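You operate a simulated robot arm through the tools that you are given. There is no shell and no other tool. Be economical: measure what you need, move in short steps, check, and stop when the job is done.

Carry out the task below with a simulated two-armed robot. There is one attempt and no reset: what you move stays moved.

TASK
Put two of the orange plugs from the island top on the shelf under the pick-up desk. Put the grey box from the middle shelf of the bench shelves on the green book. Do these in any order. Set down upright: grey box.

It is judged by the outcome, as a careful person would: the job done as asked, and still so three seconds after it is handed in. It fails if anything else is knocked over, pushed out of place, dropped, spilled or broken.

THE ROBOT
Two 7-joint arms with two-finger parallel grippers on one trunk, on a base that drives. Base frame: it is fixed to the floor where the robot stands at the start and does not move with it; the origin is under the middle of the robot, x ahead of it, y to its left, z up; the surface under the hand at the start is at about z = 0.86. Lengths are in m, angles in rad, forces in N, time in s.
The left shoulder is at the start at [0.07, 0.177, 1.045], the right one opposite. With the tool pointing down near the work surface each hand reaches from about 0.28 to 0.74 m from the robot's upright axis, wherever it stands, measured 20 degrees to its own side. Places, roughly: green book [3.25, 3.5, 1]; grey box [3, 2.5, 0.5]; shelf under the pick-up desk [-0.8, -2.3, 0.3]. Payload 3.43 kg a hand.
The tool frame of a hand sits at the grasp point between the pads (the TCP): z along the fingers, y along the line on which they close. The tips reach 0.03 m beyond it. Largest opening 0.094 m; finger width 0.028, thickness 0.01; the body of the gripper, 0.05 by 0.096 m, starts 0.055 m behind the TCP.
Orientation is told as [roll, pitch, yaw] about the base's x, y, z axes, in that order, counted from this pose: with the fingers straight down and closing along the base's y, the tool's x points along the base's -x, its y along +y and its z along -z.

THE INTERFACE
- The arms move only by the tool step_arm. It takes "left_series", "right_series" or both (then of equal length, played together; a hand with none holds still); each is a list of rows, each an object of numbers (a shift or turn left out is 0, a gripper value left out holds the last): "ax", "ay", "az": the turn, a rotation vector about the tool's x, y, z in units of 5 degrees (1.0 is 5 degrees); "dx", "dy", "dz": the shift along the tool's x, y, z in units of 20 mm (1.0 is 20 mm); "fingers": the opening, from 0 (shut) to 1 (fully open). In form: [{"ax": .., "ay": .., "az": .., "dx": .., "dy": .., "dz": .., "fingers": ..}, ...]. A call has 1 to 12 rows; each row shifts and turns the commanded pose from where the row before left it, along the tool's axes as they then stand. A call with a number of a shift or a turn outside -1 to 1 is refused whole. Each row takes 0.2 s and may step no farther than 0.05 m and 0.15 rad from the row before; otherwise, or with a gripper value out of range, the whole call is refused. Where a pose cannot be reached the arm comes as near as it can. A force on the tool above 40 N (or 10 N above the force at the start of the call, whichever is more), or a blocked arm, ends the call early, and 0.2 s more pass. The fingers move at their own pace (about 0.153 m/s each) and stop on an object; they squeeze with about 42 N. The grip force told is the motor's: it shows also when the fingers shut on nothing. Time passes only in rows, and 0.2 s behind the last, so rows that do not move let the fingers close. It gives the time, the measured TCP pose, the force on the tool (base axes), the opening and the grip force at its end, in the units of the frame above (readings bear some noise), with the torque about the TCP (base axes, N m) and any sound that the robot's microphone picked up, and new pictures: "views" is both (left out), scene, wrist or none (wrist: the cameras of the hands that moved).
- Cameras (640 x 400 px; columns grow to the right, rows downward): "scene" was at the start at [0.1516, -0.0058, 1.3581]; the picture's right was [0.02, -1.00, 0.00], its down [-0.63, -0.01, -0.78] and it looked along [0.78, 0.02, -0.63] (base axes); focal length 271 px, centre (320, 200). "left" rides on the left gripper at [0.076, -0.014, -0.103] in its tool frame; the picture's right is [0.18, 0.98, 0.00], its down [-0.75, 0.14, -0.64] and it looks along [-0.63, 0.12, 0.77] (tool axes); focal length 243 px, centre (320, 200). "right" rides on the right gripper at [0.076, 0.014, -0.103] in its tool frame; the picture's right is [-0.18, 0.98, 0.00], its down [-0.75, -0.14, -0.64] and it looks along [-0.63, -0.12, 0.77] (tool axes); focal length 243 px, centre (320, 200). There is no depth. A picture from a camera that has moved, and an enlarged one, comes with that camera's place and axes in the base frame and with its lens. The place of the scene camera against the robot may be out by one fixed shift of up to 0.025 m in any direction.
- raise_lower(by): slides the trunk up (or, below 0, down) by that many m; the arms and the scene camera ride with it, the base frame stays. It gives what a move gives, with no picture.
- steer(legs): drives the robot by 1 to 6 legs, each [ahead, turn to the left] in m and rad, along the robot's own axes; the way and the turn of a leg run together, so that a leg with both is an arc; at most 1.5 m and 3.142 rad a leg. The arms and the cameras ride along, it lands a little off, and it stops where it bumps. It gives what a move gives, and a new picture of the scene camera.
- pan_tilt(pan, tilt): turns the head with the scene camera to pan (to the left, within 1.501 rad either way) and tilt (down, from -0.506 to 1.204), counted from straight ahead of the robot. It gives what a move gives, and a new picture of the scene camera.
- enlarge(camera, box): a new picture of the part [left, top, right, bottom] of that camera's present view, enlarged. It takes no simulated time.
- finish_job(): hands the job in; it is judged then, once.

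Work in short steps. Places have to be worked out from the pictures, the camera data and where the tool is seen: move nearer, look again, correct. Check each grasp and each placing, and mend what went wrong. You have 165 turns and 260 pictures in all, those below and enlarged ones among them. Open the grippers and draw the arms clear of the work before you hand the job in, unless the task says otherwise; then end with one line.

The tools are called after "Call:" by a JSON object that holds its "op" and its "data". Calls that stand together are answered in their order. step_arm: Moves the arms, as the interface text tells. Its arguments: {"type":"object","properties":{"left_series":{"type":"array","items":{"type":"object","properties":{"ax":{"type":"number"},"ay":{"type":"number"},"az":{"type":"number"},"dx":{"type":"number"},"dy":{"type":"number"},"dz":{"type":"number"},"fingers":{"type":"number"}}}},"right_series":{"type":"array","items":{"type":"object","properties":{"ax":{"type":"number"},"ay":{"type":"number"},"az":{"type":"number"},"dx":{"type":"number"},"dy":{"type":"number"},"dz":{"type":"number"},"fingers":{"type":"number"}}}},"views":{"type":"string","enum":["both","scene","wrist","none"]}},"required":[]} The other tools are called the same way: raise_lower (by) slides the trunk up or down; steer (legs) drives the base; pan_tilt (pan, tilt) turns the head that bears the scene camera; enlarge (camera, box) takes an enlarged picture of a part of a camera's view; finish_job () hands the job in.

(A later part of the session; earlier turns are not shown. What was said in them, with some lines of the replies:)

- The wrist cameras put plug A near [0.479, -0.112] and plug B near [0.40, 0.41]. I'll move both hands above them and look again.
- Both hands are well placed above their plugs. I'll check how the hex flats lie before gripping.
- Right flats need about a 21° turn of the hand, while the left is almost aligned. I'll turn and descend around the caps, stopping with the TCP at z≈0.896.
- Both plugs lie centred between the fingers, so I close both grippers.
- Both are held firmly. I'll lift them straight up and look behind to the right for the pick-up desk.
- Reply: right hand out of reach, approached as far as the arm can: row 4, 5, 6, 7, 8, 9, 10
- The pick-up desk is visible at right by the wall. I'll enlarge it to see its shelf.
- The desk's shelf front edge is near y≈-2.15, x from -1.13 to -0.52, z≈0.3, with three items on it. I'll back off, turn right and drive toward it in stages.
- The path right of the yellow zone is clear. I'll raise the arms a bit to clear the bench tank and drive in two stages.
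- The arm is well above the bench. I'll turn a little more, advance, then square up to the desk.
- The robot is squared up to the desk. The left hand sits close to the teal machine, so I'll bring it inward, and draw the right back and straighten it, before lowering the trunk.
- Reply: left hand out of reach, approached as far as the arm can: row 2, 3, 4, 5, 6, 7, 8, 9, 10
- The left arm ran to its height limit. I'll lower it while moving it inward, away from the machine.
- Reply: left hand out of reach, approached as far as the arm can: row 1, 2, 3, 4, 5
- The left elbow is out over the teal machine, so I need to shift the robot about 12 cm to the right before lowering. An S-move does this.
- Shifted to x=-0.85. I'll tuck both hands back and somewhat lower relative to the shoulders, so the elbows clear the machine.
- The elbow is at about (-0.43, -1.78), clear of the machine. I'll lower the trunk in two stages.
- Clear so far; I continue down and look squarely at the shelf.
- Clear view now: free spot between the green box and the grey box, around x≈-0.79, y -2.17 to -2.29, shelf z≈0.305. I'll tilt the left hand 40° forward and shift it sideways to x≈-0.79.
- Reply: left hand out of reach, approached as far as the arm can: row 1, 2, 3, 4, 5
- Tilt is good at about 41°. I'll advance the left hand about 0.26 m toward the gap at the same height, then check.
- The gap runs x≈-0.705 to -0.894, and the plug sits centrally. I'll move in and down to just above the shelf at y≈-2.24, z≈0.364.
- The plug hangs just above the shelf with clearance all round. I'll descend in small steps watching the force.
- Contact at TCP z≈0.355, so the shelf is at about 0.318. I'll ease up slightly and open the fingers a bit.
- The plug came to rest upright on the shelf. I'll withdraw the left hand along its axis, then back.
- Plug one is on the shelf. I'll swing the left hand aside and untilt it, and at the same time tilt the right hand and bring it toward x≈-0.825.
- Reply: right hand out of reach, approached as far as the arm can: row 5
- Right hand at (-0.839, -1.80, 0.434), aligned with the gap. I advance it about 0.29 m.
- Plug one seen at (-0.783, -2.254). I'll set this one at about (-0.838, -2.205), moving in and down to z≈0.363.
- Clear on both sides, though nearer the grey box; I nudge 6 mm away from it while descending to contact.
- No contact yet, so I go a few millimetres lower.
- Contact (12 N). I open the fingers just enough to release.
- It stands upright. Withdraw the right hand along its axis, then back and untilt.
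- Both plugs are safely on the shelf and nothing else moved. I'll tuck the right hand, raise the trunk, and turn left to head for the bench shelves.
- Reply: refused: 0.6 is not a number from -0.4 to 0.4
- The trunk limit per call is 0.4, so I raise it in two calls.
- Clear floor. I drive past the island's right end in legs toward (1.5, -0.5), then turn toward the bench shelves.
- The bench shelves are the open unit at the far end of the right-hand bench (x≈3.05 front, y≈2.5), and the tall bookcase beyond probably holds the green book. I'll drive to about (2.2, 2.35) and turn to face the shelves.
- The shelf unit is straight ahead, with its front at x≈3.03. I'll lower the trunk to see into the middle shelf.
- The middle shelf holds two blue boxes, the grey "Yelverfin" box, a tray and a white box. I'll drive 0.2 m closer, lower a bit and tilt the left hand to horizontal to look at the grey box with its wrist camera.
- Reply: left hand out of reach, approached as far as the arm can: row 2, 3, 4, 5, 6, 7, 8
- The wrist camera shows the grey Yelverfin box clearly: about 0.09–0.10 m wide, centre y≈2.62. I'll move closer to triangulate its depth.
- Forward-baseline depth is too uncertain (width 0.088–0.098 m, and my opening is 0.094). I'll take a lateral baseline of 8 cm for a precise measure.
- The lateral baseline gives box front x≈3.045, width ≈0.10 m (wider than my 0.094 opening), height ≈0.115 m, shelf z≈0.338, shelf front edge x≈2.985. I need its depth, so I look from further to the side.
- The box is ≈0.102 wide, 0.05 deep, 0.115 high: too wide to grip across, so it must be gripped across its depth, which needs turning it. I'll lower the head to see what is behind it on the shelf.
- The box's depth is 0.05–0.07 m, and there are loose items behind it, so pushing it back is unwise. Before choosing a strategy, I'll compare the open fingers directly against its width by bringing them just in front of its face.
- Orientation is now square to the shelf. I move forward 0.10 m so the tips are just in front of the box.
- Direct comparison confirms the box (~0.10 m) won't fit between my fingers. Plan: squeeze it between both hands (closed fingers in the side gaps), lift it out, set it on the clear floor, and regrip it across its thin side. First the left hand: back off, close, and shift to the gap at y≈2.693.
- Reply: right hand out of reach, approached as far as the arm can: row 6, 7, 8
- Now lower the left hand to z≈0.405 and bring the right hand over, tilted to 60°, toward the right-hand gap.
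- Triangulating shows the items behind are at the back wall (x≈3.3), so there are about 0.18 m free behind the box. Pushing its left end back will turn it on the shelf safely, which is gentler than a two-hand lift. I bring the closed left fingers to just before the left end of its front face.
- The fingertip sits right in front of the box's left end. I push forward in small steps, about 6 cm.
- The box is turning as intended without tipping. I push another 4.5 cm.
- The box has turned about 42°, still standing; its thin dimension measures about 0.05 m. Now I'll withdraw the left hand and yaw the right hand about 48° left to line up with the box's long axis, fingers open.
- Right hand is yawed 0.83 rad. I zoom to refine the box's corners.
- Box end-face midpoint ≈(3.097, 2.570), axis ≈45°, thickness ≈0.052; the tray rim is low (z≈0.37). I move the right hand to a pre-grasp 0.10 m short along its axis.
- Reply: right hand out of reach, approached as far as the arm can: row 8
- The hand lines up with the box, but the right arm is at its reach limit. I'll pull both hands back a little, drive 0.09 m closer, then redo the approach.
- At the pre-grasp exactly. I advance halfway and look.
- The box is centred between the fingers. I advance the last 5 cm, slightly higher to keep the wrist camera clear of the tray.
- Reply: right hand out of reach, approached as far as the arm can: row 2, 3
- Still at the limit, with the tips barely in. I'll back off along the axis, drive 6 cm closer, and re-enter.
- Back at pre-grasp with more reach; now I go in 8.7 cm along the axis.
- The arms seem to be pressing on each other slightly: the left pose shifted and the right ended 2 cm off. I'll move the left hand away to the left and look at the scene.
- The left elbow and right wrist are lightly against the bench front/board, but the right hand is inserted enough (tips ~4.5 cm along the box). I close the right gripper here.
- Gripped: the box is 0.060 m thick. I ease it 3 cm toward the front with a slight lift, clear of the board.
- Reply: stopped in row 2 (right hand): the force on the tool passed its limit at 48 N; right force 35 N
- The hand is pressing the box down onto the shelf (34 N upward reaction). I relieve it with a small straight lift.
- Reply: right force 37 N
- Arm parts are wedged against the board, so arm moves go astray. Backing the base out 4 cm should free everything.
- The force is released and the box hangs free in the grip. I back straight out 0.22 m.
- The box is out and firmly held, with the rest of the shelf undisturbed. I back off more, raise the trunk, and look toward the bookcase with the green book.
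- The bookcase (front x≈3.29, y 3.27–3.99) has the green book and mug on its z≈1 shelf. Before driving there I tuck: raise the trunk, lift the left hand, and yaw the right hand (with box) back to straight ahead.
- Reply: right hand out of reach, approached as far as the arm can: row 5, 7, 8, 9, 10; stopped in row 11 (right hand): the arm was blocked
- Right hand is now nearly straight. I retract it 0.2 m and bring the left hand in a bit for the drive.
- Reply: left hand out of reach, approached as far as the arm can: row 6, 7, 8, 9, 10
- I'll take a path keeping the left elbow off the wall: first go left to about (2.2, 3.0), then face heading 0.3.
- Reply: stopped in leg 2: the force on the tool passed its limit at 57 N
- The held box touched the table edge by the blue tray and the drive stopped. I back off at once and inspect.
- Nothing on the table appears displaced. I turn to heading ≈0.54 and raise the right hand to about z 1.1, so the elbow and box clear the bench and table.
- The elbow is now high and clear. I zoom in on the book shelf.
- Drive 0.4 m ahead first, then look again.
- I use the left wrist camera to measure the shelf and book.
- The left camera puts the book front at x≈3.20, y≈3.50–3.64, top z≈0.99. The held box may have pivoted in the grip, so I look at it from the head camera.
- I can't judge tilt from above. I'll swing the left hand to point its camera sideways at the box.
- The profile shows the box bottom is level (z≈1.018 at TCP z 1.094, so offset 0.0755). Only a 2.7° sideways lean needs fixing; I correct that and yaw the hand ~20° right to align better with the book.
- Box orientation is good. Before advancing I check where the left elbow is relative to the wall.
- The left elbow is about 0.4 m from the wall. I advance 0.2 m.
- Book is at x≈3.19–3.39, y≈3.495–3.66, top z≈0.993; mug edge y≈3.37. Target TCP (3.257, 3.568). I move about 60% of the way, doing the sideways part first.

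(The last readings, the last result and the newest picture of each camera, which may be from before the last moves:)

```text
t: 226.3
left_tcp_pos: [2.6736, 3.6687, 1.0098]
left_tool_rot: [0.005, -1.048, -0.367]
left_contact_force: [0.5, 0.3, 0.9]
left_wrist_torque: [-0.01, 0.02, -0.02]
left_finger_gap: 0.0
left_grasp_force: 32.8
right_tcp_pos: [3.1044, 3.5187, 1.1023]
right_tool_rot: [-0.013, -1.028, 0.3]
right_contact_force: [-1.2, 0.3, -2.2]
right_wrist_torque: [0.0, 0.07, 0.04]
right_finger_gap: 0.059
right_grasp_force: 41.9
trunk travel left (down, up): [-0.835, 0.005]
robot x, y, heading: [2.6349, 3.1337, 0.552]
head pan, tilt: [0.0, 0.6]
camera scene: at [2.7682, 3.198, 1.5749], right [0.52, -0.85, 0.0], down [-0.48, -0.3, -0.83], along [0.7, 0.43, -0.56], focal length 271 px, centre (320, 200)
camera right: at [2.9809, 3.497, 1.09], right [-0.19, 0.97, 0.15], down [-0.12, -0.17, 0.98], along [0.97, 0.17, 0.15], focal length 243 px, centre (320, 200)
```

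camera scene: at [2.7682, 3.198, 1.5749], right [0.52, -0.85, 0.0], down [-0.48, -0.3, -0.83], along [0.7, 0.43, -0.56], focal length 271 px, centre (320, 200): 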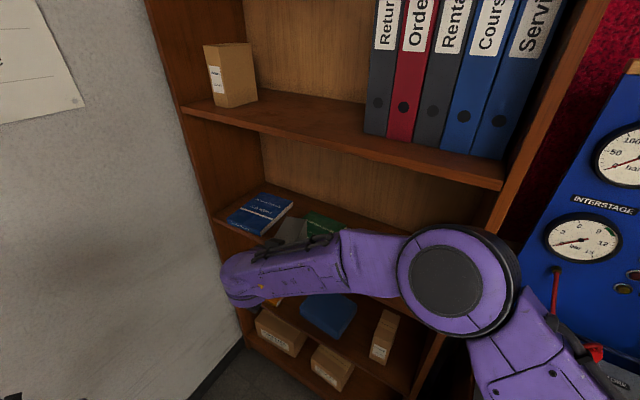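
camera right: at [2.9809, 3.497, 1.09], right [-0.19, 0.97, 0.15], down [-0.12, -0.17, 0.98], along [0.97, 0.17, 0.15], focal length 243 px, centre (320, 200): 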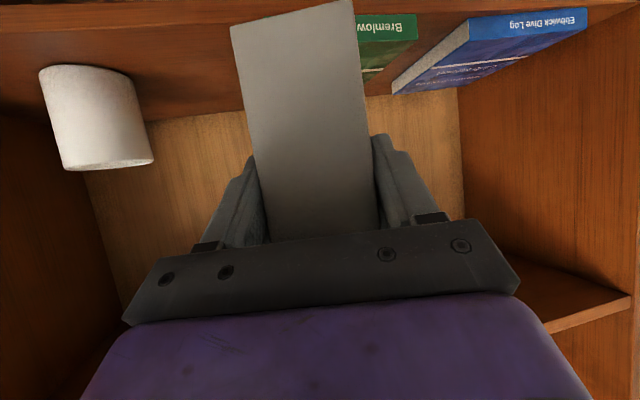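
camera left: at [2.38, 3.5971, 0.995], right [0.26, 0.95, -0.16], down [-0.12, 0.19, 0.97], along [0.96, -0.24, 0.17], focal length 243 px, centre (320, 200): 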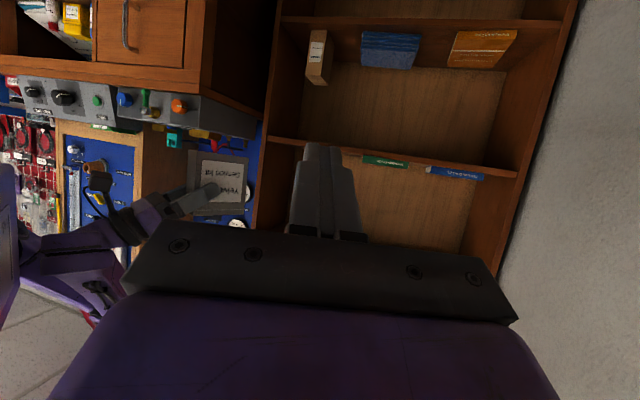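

Clear so far; the mug is well to the side, and geometry says the elbow stays put as the arm extends. I continue the remaining 17 cm over the book.

Call:
{"op": "step_arm", "data": {"right_series": [{"dx": -0.54, "dy": 0.03, "dz": 0.89}, {"dx": -0.54, "dy": 0.03, "dz": 0.89}, {"dx": -0.54, "dy": 0.03, "dz": 0.89}, {"dx": -0.54, "dy": 0.03, "dz": 0.89}, {"dx": -0.54, "dy": 0.03, "dz": 0.89}, {"dx": -0.54, "dy": 0.03, "dz": 0.89}, {"dx": -0.54, "dz": 0.89}, {"dx": -0.5, "dz": 0.87}, {}], "views": "both"}}

```text
t: 228.3
left_tcp_pos: [2.6747, 3.6692, 1.0098]
left_tool_rot: [0.007, -1.05, -0.366]
left_contact_force: [0.7, -0.5, -0.8]
left_wrist_torque: [0.01, 0.02, 0.02]
left_finger_gap: 0.0001
left_grasp_force: 33.2
right_tcp_pos: [3.262, 3.5585, 1.1028]
right_tool_rot: [-0.011, -1.027, 0.3]
right_contact_force: [0.4, -0.4, -2.5]
right_wrist_torque: [-0.02, 0.05, -0.03]
right_finger_gap: 0.059
right_grasp_force: 41.9
right hand out of reach, approached as far as the arm can: row 8
trunk travel left (down, up): [-0.835, 0.005]
robot x, y, heading: [2.6342, 3.1339, 0.552]
head pan, tilt: [0.0, 0.6]
camera scene: at [2.7689, 3.1981, 1.5748], right [0.52, -0.85, 0.0], down [-0.48, -0.3, -0.82], along [0.7, 0.43, -0.57], focal length 271 px, centre (320, 200)
camera right: at [3.1375, 3.537, 1.0901], right [-0.19, 0.97, 0.15], down [-0.12, -0.17, 0.98], along [0.98, 0.17, 0.14], focal length 243 px, centre (320, 200)
```

scene: 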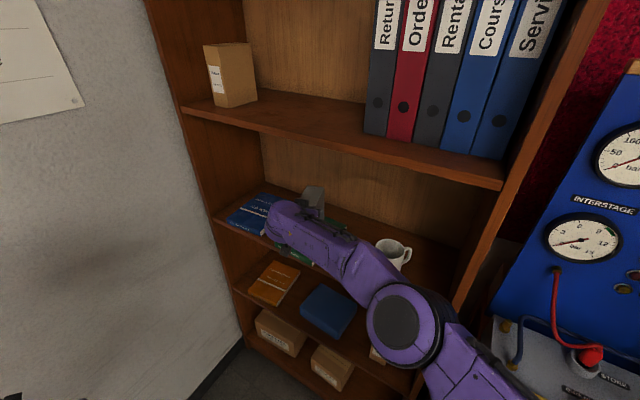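
right: 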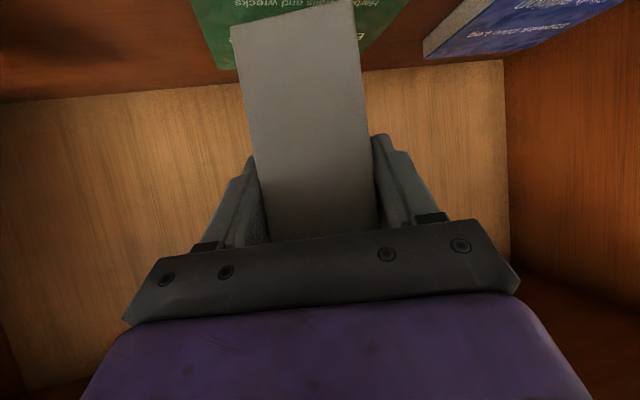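

The box is over the book, well inside its outline. I lower it 2.5 cm gently.

Call:
{"op": "step_arm", "data": {"right_series": [{"dx": 0.357, "dz": 0.215}, {"dx": 0.357, "dz": 0.215}, {"dx": 0.357, "dz": 0.215}, {}], "views": "wrist"}}

Call:
{"op": "enlarge", "data": {"camera": "left", "box": [200, 100, 440, 250]}}

```text
t: 229.3
left_tcp_pos: [2.6739, 3.6689, 1.0115]
left_tool_rot: [0.003, -1.049, -0.366]
left_contact_force: [-0.5, -0.2, -0.8]
left_wrist_torque: [0.02, 0.0, 0.04]
left_finger_gap: 0.0
left_grasp_force: 32.9
right_tcp_pos: [3.2612, 3.5583, 1.0779]
right_tool_rot: [-0.011, -1.027, 0.299]
right_contact_force: [-0.2, 0.0, -1.6]
right_wrist_torque: [-0.05, 0.1, 0.02]
right_finger_gap: 0.059
right_grasp_force: 42.0
trunk travel left (down, up): [-0.835, 0.005]
robot x, y, heading: [2.6339, 3.1323, 0.552]
head pan, tilt: [0.0, 0.6]
camera right: at [3.1376, 3.5368, 1.0651], right [-0.19, 0.97, 0.15], down [-0.11, -0.18, 0.98], along [0.98, 0.17, 0.14], focal length 243 px, centre (320, 200)
```

right: 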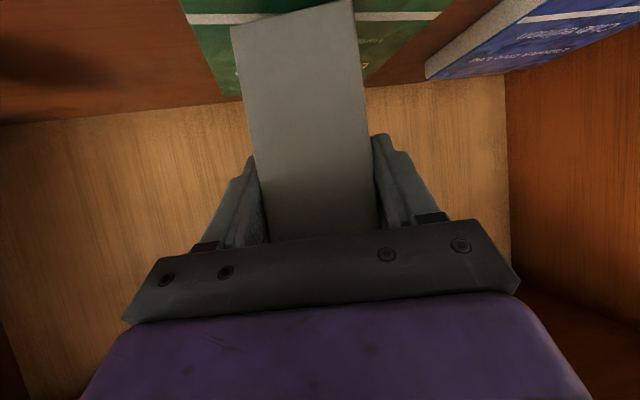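

```text
2.67 times, centred on (320, 175) of left
camera zoom: at [2.5499, 3.7011, 0.9951], right [0.26, 0.95, -0.16], down [-0.12, 0.19, 0.97], along [0.96, -0.24, 0.16], focal length 647 px, centre (320, 267)
```

zoom: 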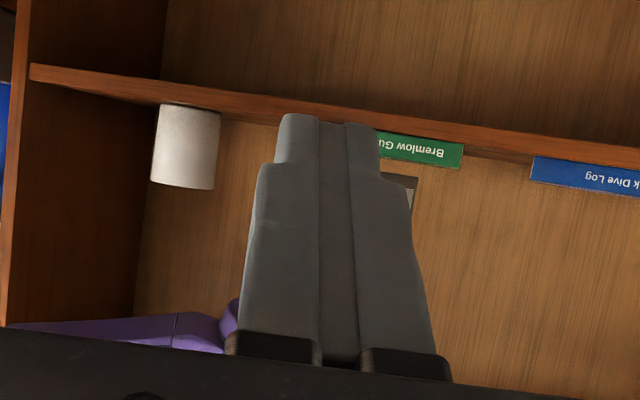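

About 1 cm remains. I lower in 4 mm steps watching force.

Call:
{"op": "step_arm", "data": {"right_series": [{"dx": 0.17, "dz": 0.103}, {"dx": 0.17, "dz": 0.103}], "views": "none"}}

```text
t: 229.9
left_tcp_pos: [2.6748, 3.6693, 1.01]
left_tool_rot: [0.005, -1.049, -0.366]
left_contact_force: [0.4, -0.1, -0.7]
left_wrist_torque: [-0.01, -0.02, 0.04]
left_finger_gap: 0.0001
left_grasp_force: 33.3
right_tcp_pos: [3.2624, 3.559, 1.0708]
right_tool_rot: [-0.015, -1.028, 0.302]
right_contact_force: [1.3, -0.5, -2.0]
right_wrist_torque: [0.0, 0.05, 0.0]
right_finger_gap: 0.0589
right_grasp_force: 42.5
trunk travel left (down, up): [-0.835, 0.005]
robot x, y, heading: [2.6322, 3.1361, 0.554]
head pan, tilt: [0.0, 0.6]
```

Call:
{"op": "step_arm", "data": {"right_series": [{"dx": 0.15, "dz": 0.09}], "views": "none"}}

```text
t: 230.3
left_tcp_pos: [2.6739, 3.6695, 1.0106]
left_tool_rot: [0.003, -1.049, -0.366]
left_contact_force: [-0.2, 0.5, -0.4]
left_wrist_torque: [0.02, 0.03, 0.03]
left_finger_gap: 0.0
left_grasp_force: 33.2
right_tcp_pos: [3.2616, 3.5589, 1.0653]
right_tool_rot: [-0.015, -1.029, 0.3]
right_contact_force: [-0.1, -1.3, -1.8]
right_wrist_torque: [-0.04, 0.03, 0.03]
right_finger_gap: 0.0593
right_grasp_force: 42.7
trunk travel left (down, up): [-0.835, 0.005]
robot x, y, heading: [2.6383, 3.1312, 0.553]
head pan, tilt: [0.0, 0.6]
```

Still no contact at z=1.065; another small step with a look.

Call:
{"op": "step_arm", "data": {"right_series": [{"dx": 0.15, "dz": 0.09}], "views": "none"}}

Call:
{"op": "enlarge", "data": {"camera": "left", "box": [320, 130, 400, 190]}}

```text
t: 230.7
left_tcp_pos: [2.6739, 3.6696, 1.0098]
left_tool_rot: [0.004, -1.049, -0.365]
left_contact_force: [-1.1, 0.4, 0.5]
left_wrist_torque: [-0.01, 0.03, -0.02]
left_finger_gap: 0.0002
left_grasp_force: 32.7
right_tcp_pos: [3.2608, 3.5575, 1.0634]
right_tool_rot: [-0.011, -1.029, 0.3]
right_contact_force: [-0.1, 0.5, -2.6]
right_wrist_torque: [-0.01, 0.07, 0.01]
right_finger_gap: 0.0587
right_grasp_force: 41.8
trunk travel left (down, up): [-0.835, 0.005]
robot x, y, heading: [2.6377, 3.1338, 0.551]
head pan, tilt: [0.0, 0.6]
```

```text
6.67 times, centred on (360, 160) of left
camera zoom: at [2.5499, 3.7012, 0.995], right [0.26, 0.95, -0.16], down [-0.12, 0.19, 0.97], along [0.96, -0.24, 0.16], focal length 1618 px, centre (53, 467)
```

zoom: 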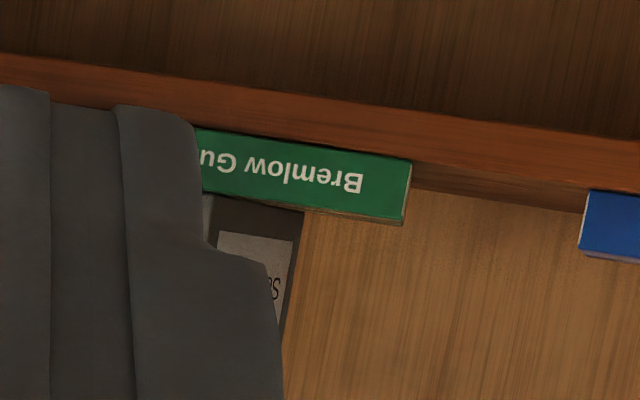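

Almost touching. One more 3 mm step at a time.

Call:
{"op": "step_arm", "data": {"right_series": [{"dx": 0.15, "dz": 0.09}], "views": "none"}}

```text
t: 231.1
left_tcp_pos: [2.6729, 3.6684, 1.0103]
left_tool_rot: [0.005, -1.049, -0.368]
left_contact_force: [0.0, -0.1, 0.4]
left_wrist_torque: [-0.04, -0.04, 0.0]
left_finger_gap: 0.0001
left_grasp_force: 33.1
right_tcp_pos: [3.2618, 3.5584, 1.062]
right_tool_rot: [-0.011, -1.032, 0.301]
right_contact_force: [3.5, 2.7, 8.1]
right_wrist_torque: [0.42, 0.1, -0.09]
right_finger_gap: 0.059
right_grasp_force: 41.9
trunk travel left (down, up): [-0.835, 0.005]
robot x, y, heading: [2.6298, 3.1349, 0.554]
head pan, tilt: [0.0, 0.6]
```

Contact (about 10 N). I open the fingers gradually.

Call:
{"op": "step_arm", "data": {"right_series": [{"fingers": 0.66}, {"fingers": 0.72}, {"fingers": 0.8}, {"fingers": 0.9}, {}], "views": "wrist"}}

Call:
{"op": "enlarge", "data": {"camera": "left", "box": [240, 110, 440, 235]}}

```text
t: 232.3
left_tcp_pos: [2.6738, 3.6688, 1.0092]
left_tool_rot: [0.005, -1.049, -0.366]
left_contact_force: [-0.5, -0.2, 0.3]
left_wrist_torque: [0.0, -0.01, 0.01]
left_finger_gap: 0.0
left_grasp_force: 33.1
right_tcp_pos: [3.2615, 3.5578, 1.0607]
right_tool_rot: [-0.01, -1.029, 0.3]
right_contact_force: [-0.1, -0.2, 1.1]
right_wrist_torque: [0.03, 0.02, 0.0]
right_finger_gap: 0.0843
right_grasp_force: 0.1
trunk travel left (down, up): [-0.835, 0.005]
robot x, y, heading: [2.6375, 3.1325, 0.553]
head pan, tilt: [0.0, 0.6]
camera right: at [3.1368, 3.5357, 1.0474], right [-0.19, 0.97, 0.15], down [-0.12, -0.18, 0.98], along [0.97, 0.17, 0.15], focal length 243 px, centre (320, 200)
```

right: 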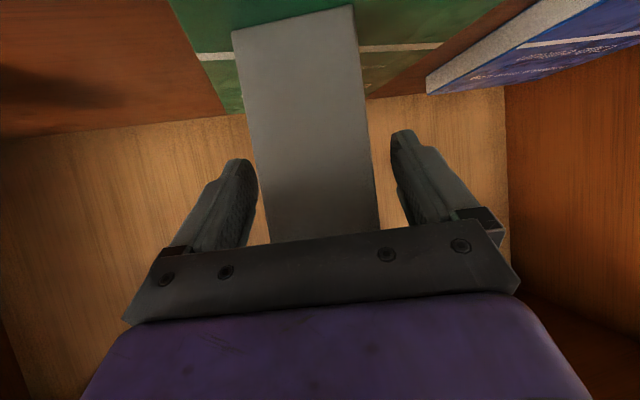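

```text
3.20 times, centred on (340, 172) of left
camera zoom: at [2.5495, 3.701, 0.9951], right [0.26, 0.95, -0.16], down [-0.12, 0.19, 0.97], along [0.96, -0.24, 0.17], focal length 776 px, centre (256, 288)
```

zoom: 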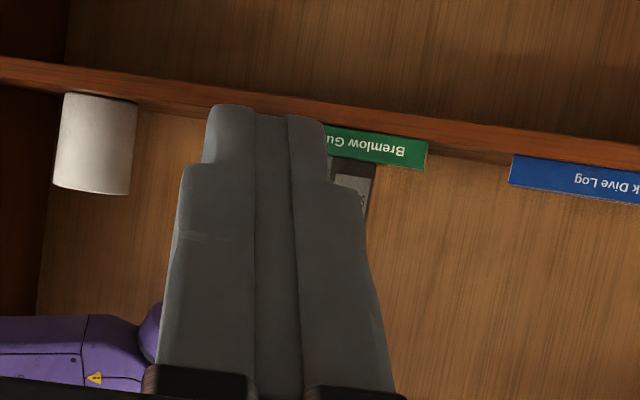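

Released, and the box stands. I withdraw along the tool axis.

Call:
{"op": "step_arm", "data": {"right_series": [{"dz": -0.5}, {"dz": -0.8}, {"dz": -1}, {"dz": -1}, {"dz": -1}, {"dz": -1}, {"dz": -1, "dx": 0.4}, {"dz": -1, "dx": 0.5}, {"dz": -1, "dx": 0.5}, {"dz": -1, "dx": 0.5}, {"dz": -1, "dx": 0.5}, {}], "views": "both"}}

```text
t: 234.9
left_tcp_pos: [2.6756, 3.6681, 1.0095]
left_tool_rot: [0.005, -1.051, -0.365]
left_contact_force: [0.5, -1.2, 0.3]
left_wrist_torque: [-0.03, 0.0, 0.0]
left_finger_gap: 0.0
left_grasp_force: 33.0
right_tcp_pos: [3.0674, 3.5021, 1.1249]
right_tool_rot: [-0.012, -1.029, 0.302]
right_contact_force: [-0.1, -0.6, -1.2]
right_wrist_torque: [0.02, 0.0, -0.01]
right_finger_gap: 0.0847
right_grasp_force: 0.1
trunk travel left (down, up): [-0.835, 0.005]
robot x, y, heading: [2.6343, 3.1318, 0.551]
head pan, tilt: [0.0, 0.6]
camera scene: at [2.7688, 3.1982, 1.5748], right [0.52, -0.85, 0.0], down [-0.48, -0.3, -0.82], along [0.7, 0.43, -0.57], focal length 271 px, centre (320, 200)
camera right: at [2.9441, 3.4797, 1.112], right [-0.19, 0.97, 0.15], down [-0.12, -0.18, 0.98], along [0.98, 0.17, 0.14], focal length 243 px, centre (320, 200)
```

scene: 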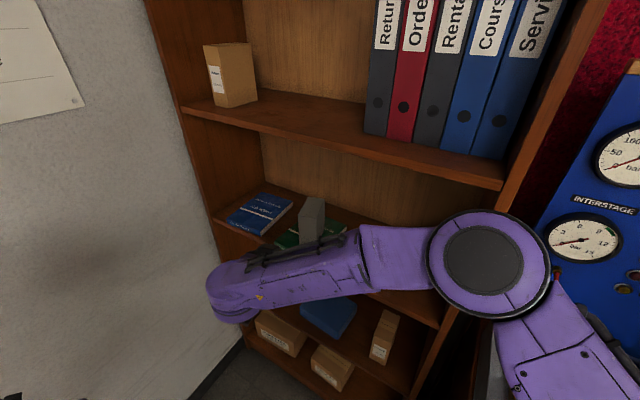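
right: 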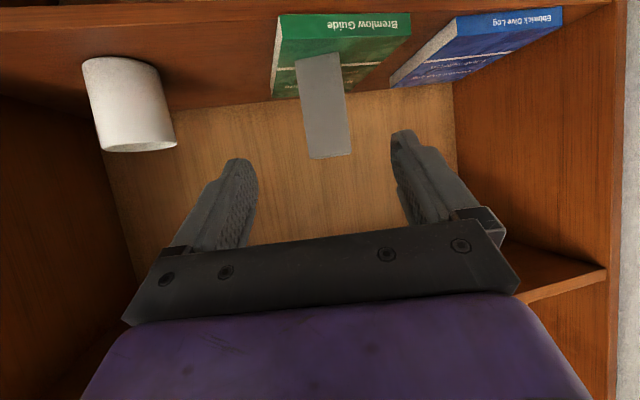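

The grey box stands upright on the green book. I back away, open the left gripper, and take a final look at it and the table.

Call:
{"op": "steer", "data": {"legs": [[-0.45, 0]]}}

Call:
{"op": "step_arm", "data": {"left_series": [{"fingers": 0.5}, {"fingers": 1}, {}], "views": "none"}}

Call:
{"op": "pan_tilt", "data": {"pan": 0.3, "tilt": 0.5}}

```text
t: 237.6
left_tcp_pos: [2.2863, 3.4311, 1.0099]
left_tool_rot: [0.004, -1.048, -0.368]
left_contact_force: [-0.8, -0.6, 0.4]
left_wrist_torque: [-0.02, 0.0, -0.02]
left_finger_gap: 0.0001
left_grasp_force: 33.7
right_tcp_pos: [2.6808, 3.2633, 1.1248]
right_tool_rot: [-0.012, -1.027, 0.299]
right_contact_force: [0.1, 0.3, 0.4]
right_wrist_torque: [-0.01, -0.04, 0.02]
right_finger_gap: 0.0849
right_grasp_force: 0.2
trunk travel left (down, up): [-0.835, 0.005]
robot x, y, heading: [2.2489, 2.8953, 0.549]
head pan, tilt: [0.0, 0.6]
camera scene: at [2.3819, 2.9607, 1.5748], right [0.52, -0.85, 0.0], down [-0.48, -0.3, -0.82], along [0.7, 0.43, -0.57], focal length 271 px, centre (320, 200)
```

scene: 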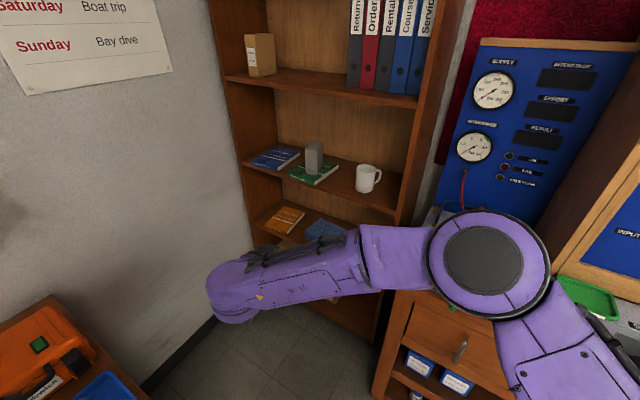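

```text
t: 238.4
left_tcp_pos: [2.2864, 3.4315, 1.0094]
left_tool_rot: [0.006, -1.051, -0.371]
left_contact_force: [0.4, 0.9, -0.5]
left_wrist_torque: [-0.02, 0.01, 0.03]
left_finger_gap: 0.0941
left_grasp_force: 0.1
right_tcp_pos: [2.6806, 3.2633, 1.1247]
right_tool_rot: [-0.011, -1.027, 0.298]
right_contact_force: [0.2, 0.6, -0.5]
right_wrist_torque: [-0.01, -0.02, 0.0]
right_finger_gap: 0.0849
right_grasp_force: 0.1
trunk travel left (down, up): [-0.835, 0.005]
robot x, y, heading: [2.2455, 2.8936, 0.551]
head pan, tilt: [0.0, 0.6]
```

```text
t: 239.2
left_tcp_pos: [2.2864, 3.43, 1.0097]
left_tool_rot: [0.005, -1.049, -0.369]
left_contact_force: [0.0, -0.8, -0.6]
left_wrist_torque: [0.0, -0.01, 0.0]
left_finger_gap: 0.094
left_grasp_force: 0.2
right_tcp_pos: [2.6811, 3.2628, 1.1242]
right_tool_rot: [-0.013, -1.029, 0.299]
right_contact_force: [-0.8, 0.4, 0.3]
right_wrist_torque: [-0.01, -0.02, 0.02]
right_finger_gap: 0.0845
right_grasp_force: 0.1
trunk travel left (down, up): [-0.835, 0.005]
robot x, y, heading: [2.2495, 2.8966, 0.551]
head pan, tilt: [0.3, 0.499]
camera scene: at [2.3658, 2.9822, 1.5839], right [0.75, -0.66, 0.0], down [-0.32, -0.36, -0.88], along [0.58, 0.66, -0.48], focal length 271 px, centre (320, 200)
```

scene: 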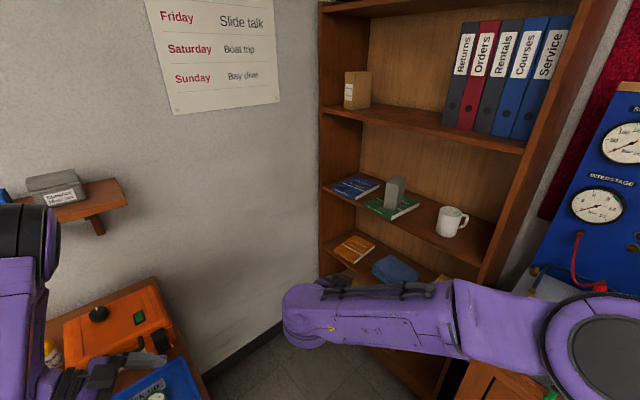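

The box stands upright on the green book, both plugs are on the desk's shelf, both grippers are open and clear. I hand the job in.

Call:
{"op": "finish_job", "data": {}}

```text
The job is handed in.
```

I put two orange plugs on the shelf under the pick-up desk and set the grey box upright on the green book. On the way, the held box bumped the charger table edge by the blue tray; nothing looked moved afterwards, but I judged that only from the camera pictures.
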